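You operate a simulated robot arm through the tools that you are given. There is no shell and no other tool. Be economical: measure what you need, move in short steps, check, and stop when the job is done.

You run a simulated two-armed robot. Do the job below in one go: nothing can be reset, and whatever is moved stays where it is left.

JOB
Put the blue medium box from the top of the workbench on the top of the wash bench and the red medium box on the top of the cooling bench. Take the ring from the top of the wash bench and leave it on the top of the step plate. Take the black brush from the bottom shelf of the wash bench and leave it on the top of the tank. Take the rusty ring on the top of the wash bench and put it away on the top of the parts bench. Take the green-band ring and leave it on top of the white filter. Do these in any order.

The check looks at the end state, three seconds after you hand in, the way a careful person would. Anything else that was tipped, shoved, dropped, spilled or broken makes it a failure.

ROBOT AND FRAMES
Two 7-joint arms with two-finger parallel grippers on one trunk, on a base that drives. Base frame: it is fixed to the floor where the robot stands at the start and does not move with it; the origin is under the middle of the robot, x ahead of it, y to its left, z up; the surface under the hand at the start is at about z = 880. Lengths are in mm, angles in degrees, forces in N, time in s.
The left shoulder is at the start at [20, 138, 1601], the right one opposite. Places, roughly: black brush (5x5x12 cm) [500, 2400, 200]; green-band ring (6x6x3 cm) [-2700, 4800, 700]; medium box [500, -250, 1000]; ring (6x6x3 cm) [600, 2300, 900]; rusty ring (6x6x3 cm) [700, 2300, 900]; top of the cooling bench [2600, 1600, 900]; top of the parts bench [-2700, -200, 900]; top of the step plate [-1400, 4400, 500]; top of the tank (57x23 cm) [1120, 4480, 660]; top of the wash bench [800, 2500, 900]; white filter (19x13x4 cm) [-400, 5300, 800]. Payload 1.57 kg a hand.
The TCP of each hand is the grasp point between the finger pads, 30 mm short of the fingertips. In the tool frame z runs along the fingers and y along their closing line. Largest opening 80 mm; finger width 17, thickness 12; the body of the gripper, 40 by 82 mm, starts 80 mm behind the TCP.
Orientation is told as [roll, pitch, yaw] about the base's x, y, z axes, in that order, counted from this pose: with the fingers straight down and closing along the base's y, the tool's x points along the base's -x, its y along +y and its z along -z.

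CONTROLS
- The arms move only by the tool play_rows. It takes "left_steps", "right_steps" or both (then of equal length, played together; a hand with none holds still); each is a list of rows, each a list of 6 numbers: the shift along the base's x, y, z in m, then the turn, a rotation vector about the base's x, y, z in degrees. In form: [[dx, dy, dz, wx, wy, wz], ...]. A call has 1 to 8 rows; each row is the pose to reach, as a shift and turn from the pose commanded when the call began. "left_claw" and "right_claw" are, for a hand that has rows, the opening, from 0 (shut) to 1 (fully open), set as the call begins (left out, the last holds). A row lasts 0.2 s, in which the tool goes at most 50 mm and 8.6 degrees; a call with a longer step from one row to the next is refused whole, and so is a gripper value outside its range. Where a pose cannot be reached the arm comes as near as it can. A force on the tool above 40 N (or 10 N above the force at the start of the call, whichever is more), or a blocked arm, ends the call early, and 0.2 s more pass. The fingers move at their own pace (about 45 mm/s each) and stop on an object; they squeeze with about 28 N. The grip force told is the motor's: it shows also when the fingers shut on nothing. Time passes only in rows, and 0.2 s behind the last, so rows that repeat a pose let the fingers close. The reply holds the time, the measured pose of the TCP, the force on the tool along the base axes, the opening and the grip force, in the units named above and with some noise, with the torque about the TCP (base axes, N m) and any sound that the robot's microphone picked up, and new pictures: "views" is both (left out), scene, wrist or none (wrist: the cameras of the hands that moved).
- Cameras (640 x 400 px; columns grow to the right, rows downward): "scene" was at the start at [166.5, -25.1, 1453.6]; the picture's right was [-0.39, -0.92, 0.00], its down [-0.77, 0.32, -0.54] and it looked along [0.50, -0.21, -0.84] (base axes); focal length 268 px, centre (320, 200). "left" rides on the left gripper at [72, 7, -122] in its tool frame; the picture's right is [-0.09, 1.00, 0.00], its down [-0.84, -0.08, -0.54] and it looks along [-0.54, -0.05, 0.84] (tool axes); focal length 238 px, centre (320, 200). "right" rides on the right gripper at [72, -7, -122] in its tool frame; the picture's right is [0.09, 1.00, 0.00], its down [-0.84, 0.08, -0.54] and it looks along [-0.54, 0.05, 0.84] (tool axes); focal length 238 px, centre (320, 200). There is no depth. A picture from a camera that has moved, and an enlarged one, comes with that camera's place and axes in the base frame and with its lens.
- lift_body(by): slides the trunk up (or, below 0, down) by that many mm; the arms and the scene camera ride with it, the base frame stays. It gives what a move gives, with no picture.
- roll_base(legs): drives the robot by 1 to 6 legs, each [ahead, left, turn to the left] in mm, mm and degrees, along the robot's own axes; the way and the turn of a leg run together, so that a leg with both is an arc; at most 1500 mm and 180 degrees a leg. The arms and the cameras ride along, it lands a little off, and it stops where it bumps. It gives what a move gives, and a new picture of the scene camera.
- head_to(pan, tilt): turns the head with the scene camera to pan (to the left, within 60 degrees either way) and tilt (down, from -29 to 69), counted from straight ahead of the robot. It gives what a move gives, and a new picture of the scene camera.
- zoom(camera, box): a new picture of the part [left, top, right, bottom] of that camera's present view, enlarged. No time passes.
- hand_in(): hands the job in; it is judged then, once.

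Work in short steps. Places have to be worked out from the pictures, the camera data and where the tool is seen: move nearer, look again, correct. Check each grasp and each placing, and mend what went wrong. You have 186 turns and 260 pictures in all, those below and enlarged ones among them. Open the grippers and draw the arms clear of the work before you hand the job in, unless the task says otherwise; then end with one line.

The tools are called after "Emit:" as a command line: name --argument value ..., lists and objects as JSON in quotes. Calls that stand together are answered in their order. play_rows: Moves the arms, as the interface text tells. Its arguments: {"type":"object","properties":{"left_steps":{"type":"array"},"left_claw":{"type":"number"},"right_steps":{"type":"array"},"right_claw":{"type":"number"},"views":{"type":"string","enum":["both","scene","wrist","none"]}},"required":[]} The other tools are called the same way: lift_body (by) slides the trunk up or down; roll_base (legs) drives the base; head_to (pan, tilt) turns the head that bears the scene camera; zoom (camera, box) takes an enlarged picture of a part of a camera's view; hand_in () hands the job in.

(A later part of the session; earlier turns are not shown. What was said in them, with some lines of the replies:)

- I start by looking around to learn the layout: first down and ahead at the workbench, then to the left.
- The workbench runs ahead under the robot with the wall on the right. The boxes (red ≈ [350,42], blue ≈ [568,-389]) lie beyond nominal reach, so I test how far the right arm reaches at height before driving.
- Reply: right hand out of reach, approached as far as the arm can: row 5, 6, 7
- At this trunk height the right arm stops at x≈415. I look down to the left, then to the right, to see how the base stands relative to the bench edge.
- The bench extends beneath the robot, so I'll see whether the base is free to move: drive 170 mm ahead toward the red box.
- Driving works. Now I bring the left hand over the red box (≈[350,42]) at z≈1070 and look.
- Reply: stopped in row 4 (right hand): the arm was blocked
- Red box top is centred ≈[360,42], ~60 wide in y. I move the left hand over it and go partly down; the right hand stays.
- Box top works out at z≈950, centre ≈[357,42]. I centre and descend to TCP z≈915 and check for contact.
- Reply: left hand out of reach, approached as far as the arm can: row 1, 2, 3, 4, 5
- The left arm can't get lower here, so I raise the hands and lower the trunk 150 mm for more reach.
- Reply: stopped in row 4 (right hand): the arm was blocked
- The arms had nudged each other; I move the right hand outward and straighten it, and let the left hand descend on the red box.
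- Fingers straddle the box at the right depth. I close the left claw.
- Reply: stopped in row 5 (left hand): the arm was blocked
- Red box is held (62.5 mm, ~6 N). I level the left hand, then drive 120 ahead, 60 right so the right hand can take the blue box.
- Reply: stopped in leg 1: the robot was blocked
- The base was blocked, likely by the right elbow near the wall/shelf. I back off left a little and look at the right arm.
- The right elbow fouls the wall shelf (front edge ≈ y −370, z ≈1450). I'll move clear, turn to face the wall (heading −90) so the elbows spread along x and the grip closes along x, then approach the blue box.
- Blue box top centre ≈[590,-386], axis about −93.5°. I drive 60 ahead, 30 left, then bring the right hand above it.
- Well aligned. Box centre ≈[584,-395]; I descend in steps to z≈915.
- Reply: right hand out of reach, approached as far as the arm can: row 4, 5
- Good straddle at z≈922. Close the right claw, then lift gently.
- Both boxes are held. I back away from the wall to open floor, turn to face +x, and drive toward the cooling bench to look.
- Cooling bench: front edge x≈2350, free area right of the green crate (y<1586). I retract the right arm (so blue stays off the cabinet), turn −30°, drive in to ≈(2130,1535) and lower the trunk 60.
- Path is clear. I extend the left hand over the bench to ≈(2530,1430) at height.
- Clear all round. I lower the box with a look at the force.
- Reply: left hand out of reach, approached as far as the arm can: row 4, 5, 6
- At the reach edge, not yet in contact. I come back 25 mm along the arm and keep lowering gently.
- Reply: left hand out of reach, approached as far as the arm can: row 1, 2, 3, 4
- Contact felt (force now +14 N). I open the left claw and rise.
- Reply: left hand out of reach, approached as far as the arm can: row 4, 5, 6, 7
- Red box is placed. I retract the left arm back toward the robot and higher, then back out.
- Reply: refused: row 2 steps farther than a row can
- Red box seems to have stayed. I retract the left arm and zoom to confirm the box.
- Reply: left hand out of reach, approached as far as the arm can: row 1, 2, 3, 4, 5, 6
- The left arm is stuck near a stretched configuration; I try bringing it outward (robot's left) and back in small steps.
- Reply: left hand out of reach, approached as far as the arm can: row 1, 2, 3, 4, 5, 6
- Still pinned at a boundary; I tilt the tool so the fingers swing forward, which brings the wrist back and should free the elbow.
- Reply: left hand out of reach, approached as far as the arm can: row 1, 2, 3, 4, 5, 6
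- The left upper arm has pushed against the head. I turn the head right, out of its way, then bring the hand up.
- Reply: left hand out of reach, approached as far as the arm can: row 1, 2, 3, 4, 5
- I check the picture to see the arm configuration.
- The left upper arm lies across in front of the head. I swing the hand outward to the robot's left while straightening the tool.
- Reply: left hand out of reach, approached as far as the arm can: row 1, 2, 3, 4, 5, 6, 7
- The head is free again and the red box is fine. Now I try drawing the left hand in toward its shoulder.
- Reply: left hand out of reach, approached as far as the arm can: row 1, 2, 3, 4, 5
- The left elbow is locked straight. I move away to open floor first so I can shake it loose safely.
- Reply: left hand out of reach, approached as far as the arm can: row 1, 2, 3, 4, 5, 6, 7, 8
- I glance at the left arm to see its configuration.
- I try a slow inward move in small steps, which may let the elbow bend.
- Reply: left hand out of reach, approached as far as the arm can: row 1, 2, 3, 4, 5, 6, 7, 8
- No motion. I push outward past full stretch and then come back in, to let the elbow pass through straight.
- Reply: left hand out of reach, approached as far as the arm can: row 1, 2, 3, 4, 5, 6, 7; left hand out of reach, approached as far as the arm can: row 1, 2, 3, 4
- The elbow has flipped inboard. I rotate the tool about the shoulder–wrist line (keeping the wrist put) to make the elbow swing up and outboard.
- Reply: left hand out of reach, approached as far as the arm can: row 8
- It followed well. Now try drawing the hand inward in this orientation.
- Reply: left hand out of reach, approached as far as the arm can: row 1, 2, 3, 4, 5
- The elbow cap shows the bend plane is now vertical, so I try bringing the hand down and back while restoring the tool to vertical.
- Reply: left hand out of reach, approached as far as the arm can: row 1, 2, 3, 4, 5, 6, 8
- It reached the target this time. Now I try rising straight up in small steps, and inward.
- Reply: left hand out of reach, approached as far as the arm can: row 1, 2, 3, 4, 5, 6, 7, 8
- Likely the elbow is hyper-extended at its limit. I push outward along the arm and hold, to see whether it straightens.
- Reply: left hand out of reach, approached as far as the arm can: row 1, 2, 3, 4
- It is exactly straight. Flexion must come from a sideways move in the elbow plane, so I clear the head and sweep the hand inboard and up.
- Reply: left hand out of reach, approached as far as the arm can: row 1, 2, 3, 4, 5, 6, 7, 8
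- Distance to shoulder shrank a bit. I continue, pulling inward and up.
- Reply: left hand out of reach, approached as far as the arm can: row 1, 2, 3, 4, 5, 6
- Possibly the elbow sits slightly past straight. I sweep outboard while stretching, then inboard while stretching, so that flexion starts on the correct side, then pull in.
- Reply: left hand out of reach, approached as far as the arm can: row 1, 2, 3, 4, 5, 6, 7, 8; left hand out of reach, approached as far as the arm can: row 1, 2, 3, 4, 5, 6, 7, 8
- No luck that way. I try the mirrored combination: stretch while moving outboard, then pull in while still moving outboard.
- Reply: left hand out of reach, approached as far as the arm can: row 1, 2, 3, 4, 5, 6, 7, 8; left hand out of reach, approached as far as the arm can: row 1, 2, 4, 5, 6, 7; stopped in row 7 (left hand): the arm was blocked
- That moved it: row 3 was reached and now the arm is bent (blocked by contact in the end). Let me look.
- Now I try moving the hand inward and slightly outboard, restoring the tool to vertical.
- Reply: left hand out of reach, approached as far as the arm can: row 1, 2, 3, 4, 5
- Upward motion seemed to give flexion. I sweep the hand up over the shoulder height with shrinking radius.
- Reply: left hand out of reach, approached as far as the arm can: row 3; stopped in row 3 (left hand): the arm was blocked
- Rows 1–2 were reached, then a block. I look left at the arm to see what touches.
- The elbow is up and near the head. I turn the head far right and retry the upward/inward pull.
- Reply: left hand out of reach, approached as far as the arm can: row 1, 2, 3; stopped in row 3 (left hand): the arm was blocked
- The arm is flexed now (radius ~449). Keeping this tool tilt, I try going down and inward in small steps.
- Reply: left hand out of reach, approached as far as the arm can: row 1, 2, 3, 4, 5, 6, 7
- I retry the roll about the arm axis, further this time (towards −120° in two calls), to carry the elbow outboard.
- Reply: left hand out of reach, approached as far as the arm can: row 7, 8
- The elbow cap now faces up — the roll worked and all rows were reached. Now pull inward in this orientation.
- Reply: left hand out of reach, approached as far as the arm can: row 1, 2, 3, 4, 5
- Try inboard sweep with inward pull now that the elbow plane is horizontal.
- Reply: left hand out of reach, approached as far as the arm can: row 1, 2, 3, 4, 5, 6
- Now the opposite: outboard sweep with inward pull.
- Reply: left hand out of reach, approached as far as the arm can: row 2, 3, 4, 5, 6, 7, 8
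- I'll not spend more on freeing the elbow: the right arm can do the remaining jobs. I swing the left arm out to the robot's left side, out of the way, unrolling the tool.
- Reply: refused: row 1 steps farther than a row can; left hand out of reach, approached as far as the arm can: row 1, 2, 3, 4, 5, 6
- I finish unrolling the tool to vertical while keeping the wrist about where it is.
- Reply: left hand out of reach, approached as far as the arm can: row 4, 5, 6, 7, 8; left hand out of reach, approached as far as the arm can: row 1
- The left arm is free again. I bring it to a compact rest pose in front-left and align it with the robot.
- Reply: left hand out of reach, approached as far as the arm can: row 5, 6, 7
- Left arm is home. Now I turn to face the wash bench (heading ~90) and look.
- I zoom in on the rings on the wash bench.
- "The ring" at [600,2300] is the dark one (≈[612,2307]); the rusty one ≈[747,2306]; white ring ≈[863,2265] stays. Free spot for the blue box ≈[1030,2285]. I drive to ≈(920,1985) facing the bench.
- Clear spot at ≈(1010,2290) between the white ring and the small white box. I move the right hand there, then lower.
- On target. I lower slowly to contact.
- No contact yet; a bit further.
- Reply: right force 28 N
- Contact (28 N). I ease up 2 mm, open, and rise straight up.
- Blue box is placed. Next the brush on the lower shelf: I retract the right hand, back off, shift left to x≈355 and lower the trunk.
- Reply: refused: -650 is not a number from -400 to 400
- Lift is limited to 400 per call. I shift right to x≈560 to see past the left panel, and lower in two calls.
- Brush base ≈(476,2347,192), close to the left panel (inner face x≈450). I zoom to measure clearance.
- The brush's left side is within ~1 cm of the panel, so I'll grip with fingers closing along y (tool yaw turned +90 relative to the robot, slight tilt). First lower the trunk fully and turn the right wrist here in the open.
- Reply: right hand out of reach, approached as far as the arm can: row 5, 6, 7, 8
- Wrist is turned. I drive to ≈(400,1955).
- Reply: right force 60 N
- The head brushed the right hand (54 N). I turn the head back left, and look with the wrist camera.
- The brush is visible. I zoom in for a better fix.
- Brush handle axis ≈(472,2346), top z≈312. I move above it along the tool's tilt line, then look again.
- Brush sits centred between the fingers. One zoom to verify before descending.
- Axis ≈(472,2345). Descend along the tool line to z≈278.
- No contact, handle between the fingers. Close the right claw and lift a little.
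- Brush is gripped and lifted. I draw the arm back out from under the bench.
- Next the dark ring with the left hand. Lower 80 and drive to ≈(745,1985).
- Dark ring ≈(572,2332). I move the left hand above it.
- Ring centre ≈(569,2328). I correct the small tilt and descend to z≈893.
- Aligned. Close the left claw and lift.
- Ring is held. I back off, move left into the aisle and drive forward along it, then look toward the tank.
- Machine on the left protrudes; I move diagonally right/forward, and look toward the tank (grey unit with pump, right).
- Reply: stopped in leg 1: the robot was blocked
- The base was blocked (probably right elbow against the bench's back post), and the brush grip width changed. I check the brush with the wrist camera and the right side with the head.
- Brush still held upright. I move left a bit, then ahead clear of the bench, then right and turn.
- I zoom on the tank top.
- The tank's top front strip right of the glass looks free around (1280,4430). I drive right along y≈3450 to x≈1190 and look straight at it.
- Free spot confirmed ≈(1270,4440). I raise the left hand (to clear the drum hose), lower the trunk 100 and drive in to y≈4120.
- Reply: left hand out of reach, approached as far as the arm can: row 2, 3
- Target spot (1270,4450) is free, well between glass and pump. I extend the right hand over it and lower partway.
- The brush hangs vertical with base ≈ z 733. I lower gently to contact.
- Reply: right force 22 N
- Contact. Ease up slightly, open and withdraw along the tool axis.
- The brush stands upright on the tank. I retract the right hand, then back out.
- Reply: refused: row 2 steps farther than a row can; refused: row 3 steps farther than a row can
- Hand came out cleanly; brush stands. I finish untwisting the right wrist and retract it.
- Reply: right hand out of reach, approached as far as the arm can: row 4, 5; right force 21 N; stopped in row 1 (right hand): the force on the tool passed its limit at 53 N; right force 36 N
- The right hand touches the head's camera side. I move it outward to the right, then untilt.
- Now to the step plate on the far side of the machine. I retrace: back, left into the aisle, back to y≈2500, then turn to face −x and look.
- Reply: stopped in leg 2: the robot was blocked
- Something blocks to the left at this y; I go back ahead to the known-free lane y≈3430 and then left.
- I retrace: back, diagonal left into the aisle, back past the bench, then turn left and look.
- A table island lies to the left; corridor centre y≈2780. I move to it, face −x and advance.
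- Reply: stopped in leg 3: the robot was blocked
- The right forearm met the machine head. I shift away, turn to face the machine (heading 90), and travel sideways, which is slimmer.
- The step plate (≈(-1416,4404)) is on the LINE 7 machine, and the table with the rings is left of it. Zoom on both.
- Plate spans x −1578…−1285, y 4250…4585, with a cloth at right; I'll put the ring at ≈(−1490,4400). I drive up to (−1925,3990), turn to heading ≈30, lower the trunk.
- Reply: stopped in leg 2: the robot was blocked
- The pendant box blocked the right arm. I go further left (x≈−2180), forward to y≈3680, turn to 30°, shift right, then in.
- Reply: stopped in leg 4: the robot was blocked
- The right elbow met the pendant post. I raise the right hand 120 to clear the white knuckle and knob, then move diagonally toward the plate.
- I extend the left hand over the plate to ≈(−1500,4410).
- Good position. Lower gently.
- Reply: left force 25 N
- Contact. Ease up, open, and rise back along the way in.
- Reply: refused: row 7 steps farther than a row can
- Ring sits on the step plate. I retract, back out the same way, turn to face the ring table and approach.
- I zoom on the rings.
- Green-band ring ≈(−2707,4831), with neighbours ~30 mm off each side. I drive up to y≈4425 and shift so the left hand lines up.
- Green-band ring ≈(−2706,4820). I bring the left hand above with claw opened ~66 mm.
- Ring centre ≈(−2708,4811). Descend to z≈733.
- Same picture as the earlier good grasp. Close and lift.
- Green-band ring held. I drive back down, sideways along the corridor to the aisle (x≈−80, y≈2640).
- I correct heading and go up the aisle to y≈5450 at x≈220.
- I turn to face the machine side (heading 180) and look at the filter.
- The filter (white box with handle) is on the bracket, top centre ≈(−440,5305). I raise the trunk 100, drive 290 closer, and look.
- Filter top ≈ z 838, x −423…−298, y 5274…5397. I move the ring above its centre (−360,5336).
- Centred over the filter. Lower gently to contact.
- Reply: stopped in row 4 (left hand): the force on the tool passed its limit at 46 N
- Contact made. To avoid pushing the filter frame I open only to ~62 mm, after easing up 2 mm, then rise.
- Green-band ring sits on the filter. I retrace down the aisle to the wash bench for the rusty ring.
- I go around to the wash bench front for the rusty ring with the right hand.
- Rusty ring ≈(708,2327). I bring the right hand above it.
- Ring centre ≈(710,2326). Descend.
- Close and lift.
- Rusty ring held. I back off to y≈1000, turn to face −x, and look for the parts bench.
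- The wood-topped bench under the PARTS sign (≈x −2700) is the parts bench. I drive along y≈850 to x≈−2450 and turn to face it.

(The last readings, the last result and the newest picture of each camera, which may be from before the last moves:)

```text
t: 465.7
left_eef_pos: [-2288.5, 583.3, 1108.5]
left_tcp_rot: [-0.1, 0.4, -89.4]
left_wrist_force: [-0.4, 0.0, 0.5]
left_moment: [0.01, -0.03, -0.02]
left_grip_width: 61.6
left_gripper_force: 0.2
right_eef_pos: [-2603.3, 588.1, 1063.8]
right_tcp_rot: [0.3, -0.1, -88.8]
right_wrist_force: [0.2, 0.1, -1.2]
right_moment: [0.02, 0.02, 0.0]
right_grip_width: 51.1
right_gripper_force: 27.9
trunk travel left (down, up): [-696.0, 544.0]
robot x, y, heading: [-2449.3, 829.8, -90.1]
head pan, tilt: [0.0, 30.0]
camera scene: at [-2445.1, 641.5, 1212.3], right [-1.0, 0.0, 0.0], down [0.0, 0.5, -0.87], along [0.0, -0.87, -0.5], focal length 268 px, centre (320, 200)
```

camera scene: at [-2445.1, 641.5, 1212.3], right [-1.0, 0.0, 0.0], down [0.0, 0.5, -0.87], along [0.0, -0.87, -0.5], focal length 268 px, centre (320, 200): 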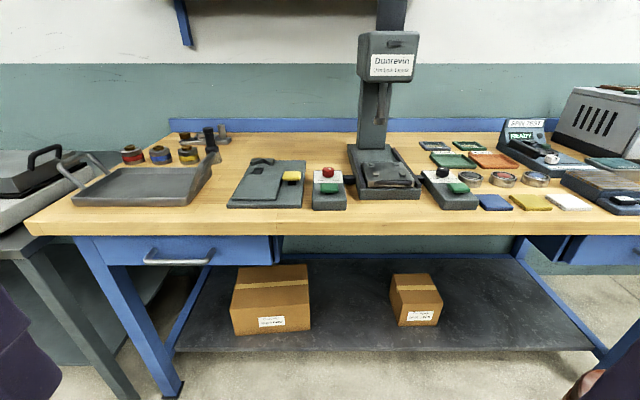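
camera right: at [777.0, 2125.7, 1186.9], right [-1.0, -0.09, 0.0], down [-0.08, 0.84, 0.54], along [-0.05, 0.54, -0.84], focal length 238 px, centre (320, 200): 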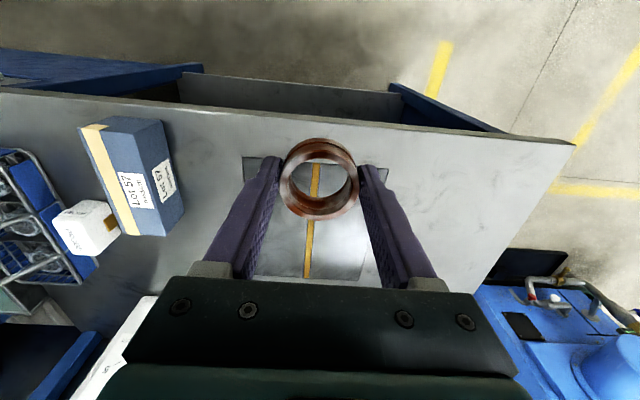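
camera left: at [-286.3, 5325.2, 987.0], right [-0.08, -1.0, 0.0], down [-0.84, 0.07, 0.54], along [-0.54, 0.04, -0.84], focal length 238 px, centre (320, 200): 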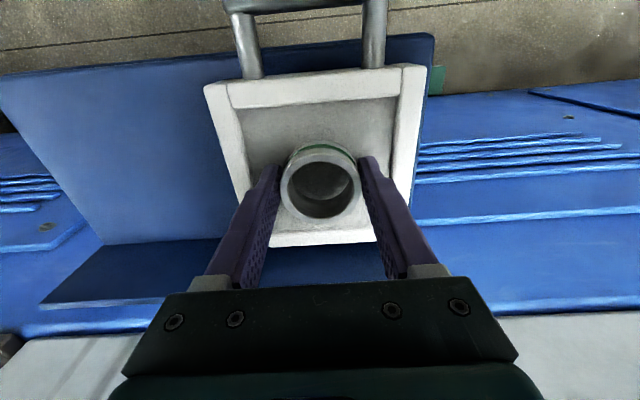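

Free wood surface lies behind the pad, around (−2300,−200). I raise the trunk 100, shift to x≈−2135 and drive in to y≈330 for a closer look.

Emit:
lift_body --by 100

Emit:
roll_base --legs '[[0, 314, 0], [500, 0, 0]]'

Emit:
head_to --pan -10 --tilt 45

```text
t: 467.0
left_eef_pos: [-2290.7, 581.3, 1209.1]
left_tcp_rot: [0.0, 0.3, -89.4]
left_wrist_force: [-0.2, -0.3, 0.4]
left_moment: [0.0, 0.0, -0.01]
left_grip_width: 61.9
left_gripper_force: 0.1
right_eef_pos: [-2603.8, 587.9, 1164.4]
right_tcp_rot: [0.2, 0.0, -88.8]
right_wrist_force: [-0.5, 0.4, -0.7]
right_moment: [0.0, -0.03, -0.01]
right_grip_width: 51.5
right_gripper_force: 27.9
trunk travel left (down, up): [-796.0, 444.0]
robot x, y, heading: [-2447.6, 827.7, -90.1]
head pan, tilt: [0.0, 30.0]
```

```text
t: 471.6
left_eef_pos: [-1984.1, 78.9, 1208.8]
left_tcp_rot: [0.0, 0.3, -89.1]
left_wrist_force: [-0.7, -0.6, -0.2]
left_moment: [0.0, 0.02, 0.02]
left_grip_width: 61.9
left_gripper_force: 0.0
right_eef_pos: [-2298.4, 83.6, 1163.5]
right_tcp_rot: [0.2, 0.0, -88.6]
right_wrist_force: [-0.6, 0.5, -1.0]
right_moment: [-0.01, 0.01, 0.01]
right_grip_width: 51.2
right_gripper_force: 28.3
trunk travel left (down, up): [-796.0, 444.0]
robot x, y, heading: [-2140.5, 326.3, -89.8]
head pan, tilt: [0.0, 30.0]
camera scene: at [-2140.5, 137.7, 1312.3], right [-1.0, 0.0, 0.0], down [0.0, 0.5, -0.87], along [0.0, -0.87, -0.5], focal length 268 px, centre (320, 200)
```

scene: 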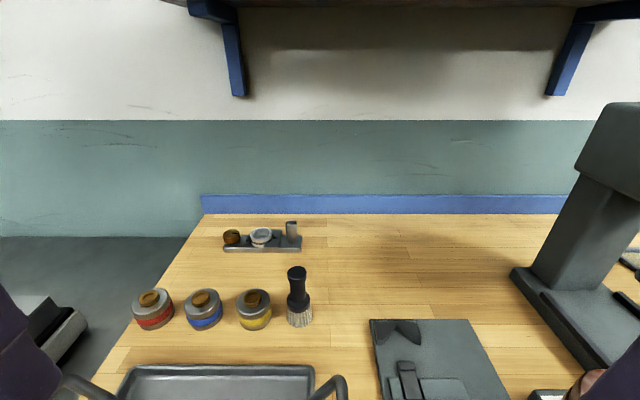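

```text
t: 472.4
left_eef_pos: [-1984.0, 79.2, 1208.5]
left_tcp_rot: [-0.1, 0.3, -89.1]
left_wrist_force: [-0.5, -0.2, 0.7]
left_moment: [-0.01, 0.0, 0.02]
left_grip_width: 61.6
left_gripper_force: 0.0
right_eef_pos: [-2299.3, 83.1, 1164.6]
right_tcp_rot: [0.1, 0.1, -88.6]
right_wrist_force: [-1.2, 0.8, -0.6]
right_moment: [0.0, -0.02, -0.02]
right_grip_width: 51.1
right_gripper_force: 27.5
trunk travel left (down, up): [-796.0, 444.0]
robot x, y, heading: [-2143.1, 325.1, -89.5]
head pan, tilt: [-10.0, 45.0]
camera scene: at [-2154.6, 148.0, 1289.7], right [-0.99, 0.17, 0.0], down [0.12, 0.7, -0.71], along [-0.12, -0.7, -0.71], focal length 268 px, centre (320, 200)
```

scene: 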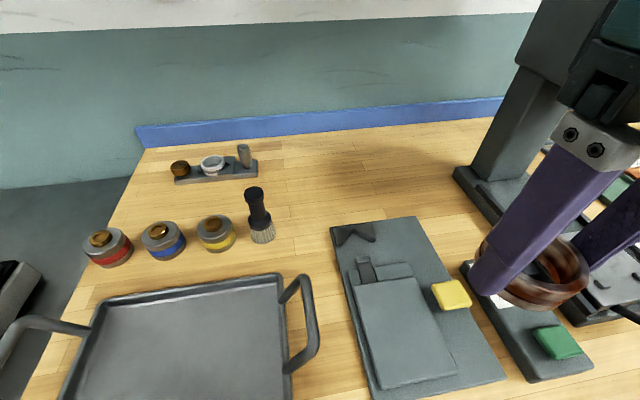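

Free spot ≈(−2270,−260). I drive 250 ahead and extend the right hand over it.

Emit:
roll_base --legs '[[250, 0, 0]]'

Emit:
play_rows --right_steps '[[0.005, -0.02, -0.03, 0, 0, 0], [0.012, -0.045, -0.06, 0, 0, 0], [0.02, -0.07, -0.09, 0, 0, 0], [0.028, -0.09, -0.125, 0, 0, 0], [0.028, -0.09, -0.165, 0, 0, 0], [0.028, -0.09, -0.2, 0, 0, 0]]' --views "both"

```text
t: 474.3
left_eef_pos: [-1983.1, -177.2, 1209.0]
left_tcp_rot: [-0.1, 0.3, -88.9]
left_wrist_force: [-0.3, 0.5, 0.6]
left_moment: [0.02, -0.01, 0.02]
left_grip_width: 61.9
left_gripper_force: 0.1
right_eef_pos: [-2296.7, -173.6, 1163.8]
right_tcp_rot: [0.2, 0.1, -88.4]
right_wrist_force: [-0.6, 0.4, -1.6]
right_moment: [-0.01, 0.01, 0.05]
right_grip_width: 51.2
right_gripper_force: 28.2
trunk travel left (down, up): [-796.0, 444.0]
robot x, y, heading: [-2143.5, 66.2, -89.8]
head pan, tilt: [-10.0, 45.0]
camera scene: at [-2153.1, -108.4, 1289.7], right [-0.99, 0.17, 0.0], down [0.12, 0.7, -0.71], along [-0.12, -0.7, -0.71], focal length 268 px, centre (320, 200)
```

scene: 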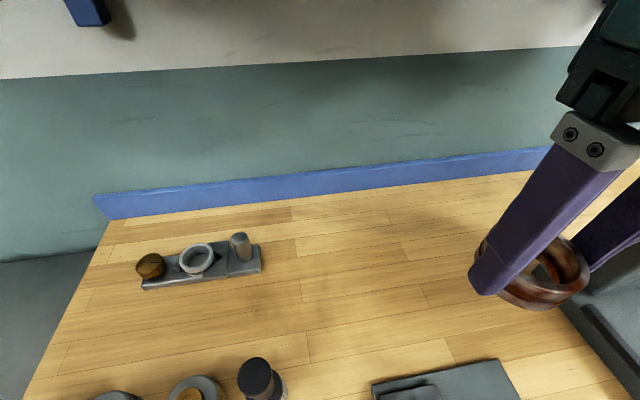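

```text
t: 475.7
left_eef_pos: [-1982.3, -178.5, 1208.6]
left_tcp_rot: [0.0, 0.2, -88.8]
left_wrist_force: [0.5, 0.8, -0.3]
left_moment: [-0.03, -0.01, -0.02]
left_grip_width: 61.5
left_gripper_force: 0.0
right_eef_pos: [-2267.3, -262.3, 963.1]
right_tcp_rot: [0.2, 0.1, -88.4]
right_wrist_force: [-0.9, 0.6, -2.2]
right_moment: [-0.02, -0.01, 0.02]
right_grip_width: 51.1
right_gripper_force: 27.8
trunk travel left (down, up): [-796.0, 444.0]
robot x, y, heading: [-2142.5, 70.3, -89.9]
head pan, tilt: [-10.0, 45.0]
camera scene: at [-2153.1, -108.4, 1289.7], right [-0.99, 0.17, 0.0], down [0.12, 0.7, -0.71], along [-0.12, -0.7, -0.71], focal length 268 px, centre (320, 200)
camera right: at [-2275.5, -191.3, 1085.8], right [0.99, 0.12, 0.0], down [0.1, -0.83, 0.54], along [0.07, -0.54, -0.84], focal length 238 px, centre (320, 200)
```

scene: 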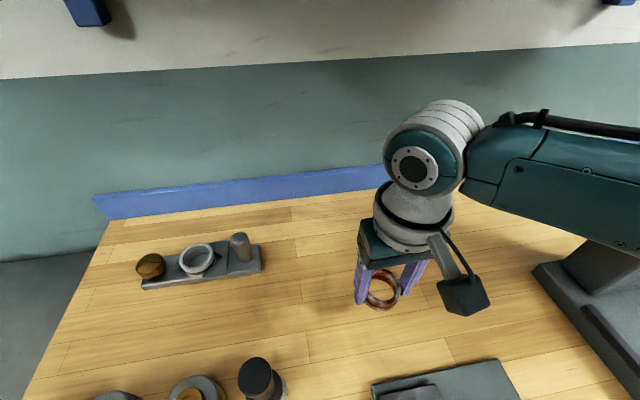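
right: 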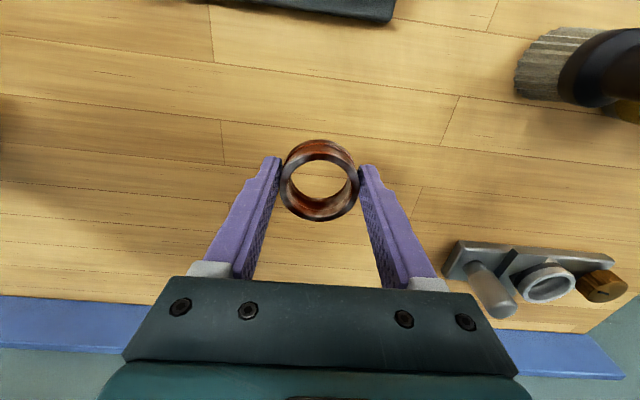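

Clear. Lower gradually.

Emit:
play_rows --right_steps '[[0, 0, -0.02, 0, 0, 0], [0, 0, -0.035, 0, 0, 0], [0, 0, -0.042, 0, 0, 0], [0, 0, -0.049, 0, 0, 0], [0, 0, -0.055, 0, 0, 0]]' --views "none"

```text
t: 476.9
left_eef_pos: [-1982.9, -176.6, 1209.9]
left_tcp_rot: [-0.1, 0.3, -88.9]
left_wrist_force: [0.0, -0.9, 0.6]
left_moment: [0.0, 0.0, 0.02]
left_grip_width: 61.6
left_gripper_force: 0.0
right_eef_pos: [-2268.4, -263.4, 910.4]
right_tcp_rot: [0.3, 0.0, -88.4]
right_wrist_force: [0.7, 7.2, 25.9]
right_moment: [0.09, 0.49, -0.06]
right_grip_width: 51.7
right_gripper_force: 28.1
trunk travel left (down, up): [-796.0, 444.0]
robot x, y, heading: [-2140.2, 70.0, -89.6]
head pan, tilt: [-10.0, 45.0]
```

Contact at z≈910. Ease up, open, rise and draw back.

Emit:
play_rows --right_steps '[[0, 0, 0.002, 0, 0, 0], [0, 0, 0.002, 0, 0, 0], [0, 0, 0.002, 0, 0, 0], [0, 0, 0.03, 0, 0, 0], [0, 0, 0.07, 0, 0, 0], [0, 0.01, 0.11, 0, 0, 0], [-0.01, 0.04, 0.15, 0, 0, 0], [-0.02, 0.07, 0.185, 0, 0, 0]]' --right_claw 1 --views "scene"

```text
refused: row 7 steps farther than a row can; nothing moved
```

Emit:
play_rows --right_steps '[[0, 0, 0.002, 0, 0, 0], [0, 0, 0.002, 0, 0, 0], [0, 0, 0.002, 0, 0, 0], [0, 0, 0.03, 0, 0, 0], [0, 0, 0.07, 0, 0, 0], [0, 0.01, 0.11, 0, 0, 0], [-0.01, 0.03, 0.145, 0, 0, 0], [-0.02, 0.06, 0.175, 0, 0, 0]]' --right_claw 1 --views "scene"

```text
t: 478.7
left_eef_pos: [-1983.1, -177.4, 1208.7]
left_tcp_rot: [-0.1, 0.3, -88.9]
left_wrist_force: [-0.2, 0.5, 0.1]
left_moment: [-0.02, 0.01, 0.01]
left_grip_width: 61.6
left_gripper_force: 0.0
right_eef_pos: [-2286.0, -201.5, 1085.9]
right_tcp_rot: [0.1, 0.2, -88.4]
right_wrist_force: [0.1, 0.5, 0.3]
right_moment: [-0.04, 0.02, 0.0]
right_grip_width: 80.1
right_gripper_force: 0.0
trunk travel left (down, up): [-796.0, 444.0]
robot x, y, heading: [-2141.9, 72.5, -89.8]
head pan, tilt: [-10.0, 45.0]
camera scene: at [-2153.2, -108.5, 1289.7], right [-0.99, 0.17, 0.0], down [0.12, 0.7, -0.71], along [-0.12, -0.7, -0.71], focal length 268 px, centre (320, 200)
```

scene: 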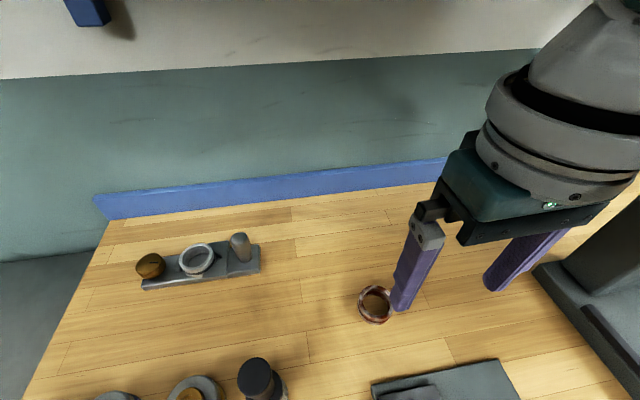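

The rusty ring rests on the parts bench. I back out, open the left claw, and take a last look.

Emit:
roll_base --legs '[[-600, 0, 0]]'

Emit:
play_rows --left_steps '[[0, 0.005, 0, 0, 0, 0], [0, 0.005, 0, 0, 0, 0]]' --left_claw 1 --views "scene"

```text
t: 482.0
left_eef_pos: [-1988.0, 421.9, 1209.2]
left_tcp_rot: [0.0, 0.3, -87.6]
left_wrist_force: [-0.5, -0.2, 0.2]
left_moment: [0.02, 0.02, -0.02]
left_grip_width: 61.5
left_gripper_force: 0.0
right_eef_pos: [-2290.7, 389.5, 1085.3]
right_tcp_rot: [0.1, 0.0, -87.1]
right_wrist_force: [0.3, 0.7, -0.2]
right_moment: [0.02, 0.02, 0.05]
right_grip_width: 80.1
right_gripper_force: 0.1
trunk travel left (down, up): [-796.0, 444.0]
robot x, y, heading: [-2151.9, 665.6, -87.9]
head pan, tilt: [-10.0, 45.0]
camera scene: at [-2159.1, 485.3, 1289.7], right [-0.99, 0.14, 0.0], down [0.1, 0.7, -0.71], along [-0.1, -0.7, -0.71], focal length 268 px, centre (320, 200)
```

scene: 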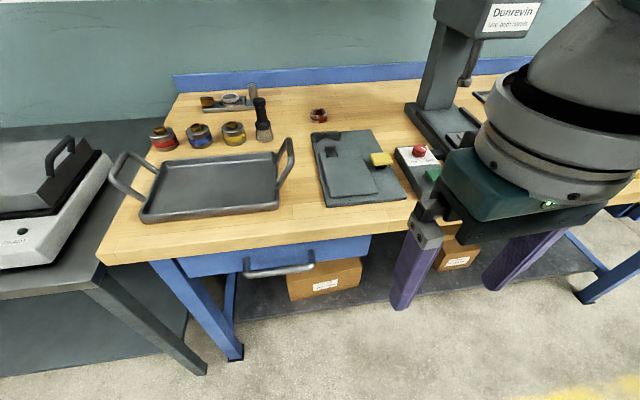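

```text
t: 482.6
left_eef_pos: [-1987.9, 424.4, 1208.9]
left_tcp_rot: [0.0, 0.3, -87.6]
left_wrist_force: [-0.5, 0.3, 0.1]
left_moment: [0.0, 0.01, 0.03]
left_grip_width: 80.2
left_gripper_force: 0.1
right_eef_pos: [-2290.0, 389.0, 1085.8]
right_tcp_rot: [0.3, 0.1, -87.1]
right_wrist_force: [-0.4, -0.4, 0.5]
right_moment: [0.03, 0.0, -0.02]
right_grip_width: 79.9
right_gripper_force: 0.1
trunk travel left (down, up): [-796.0, 444.0]
robot x, y, heading: [-2153.0, 662.8, -88.4]
head pan, tilt: [-10.0, 45.0]
camera scene: at [-2159.1, 485.3, 1289.7], right [-0.99, 0.14, 0.0], down [0.1, 0.7, -0.71], along [-0.1, -0.7, -0.71], focal length 268 px, centre (320, 200)
```

scene: 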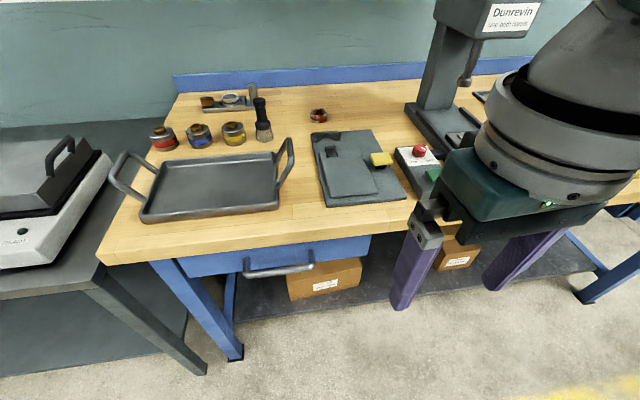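

Everything is in place: the rusty ring is on the parts bench, both claws are open and the arms are clear. I hand in the job.

Emit:
hand_in

```text
The job is handed in.
```

The job is handed in: all six items were seen resting in their asked-for places. The arms or base bumped fixed equipment a few times on the way, and I saw nothing knocked over, though I didn't look behind the wash bench, where one bump happened.
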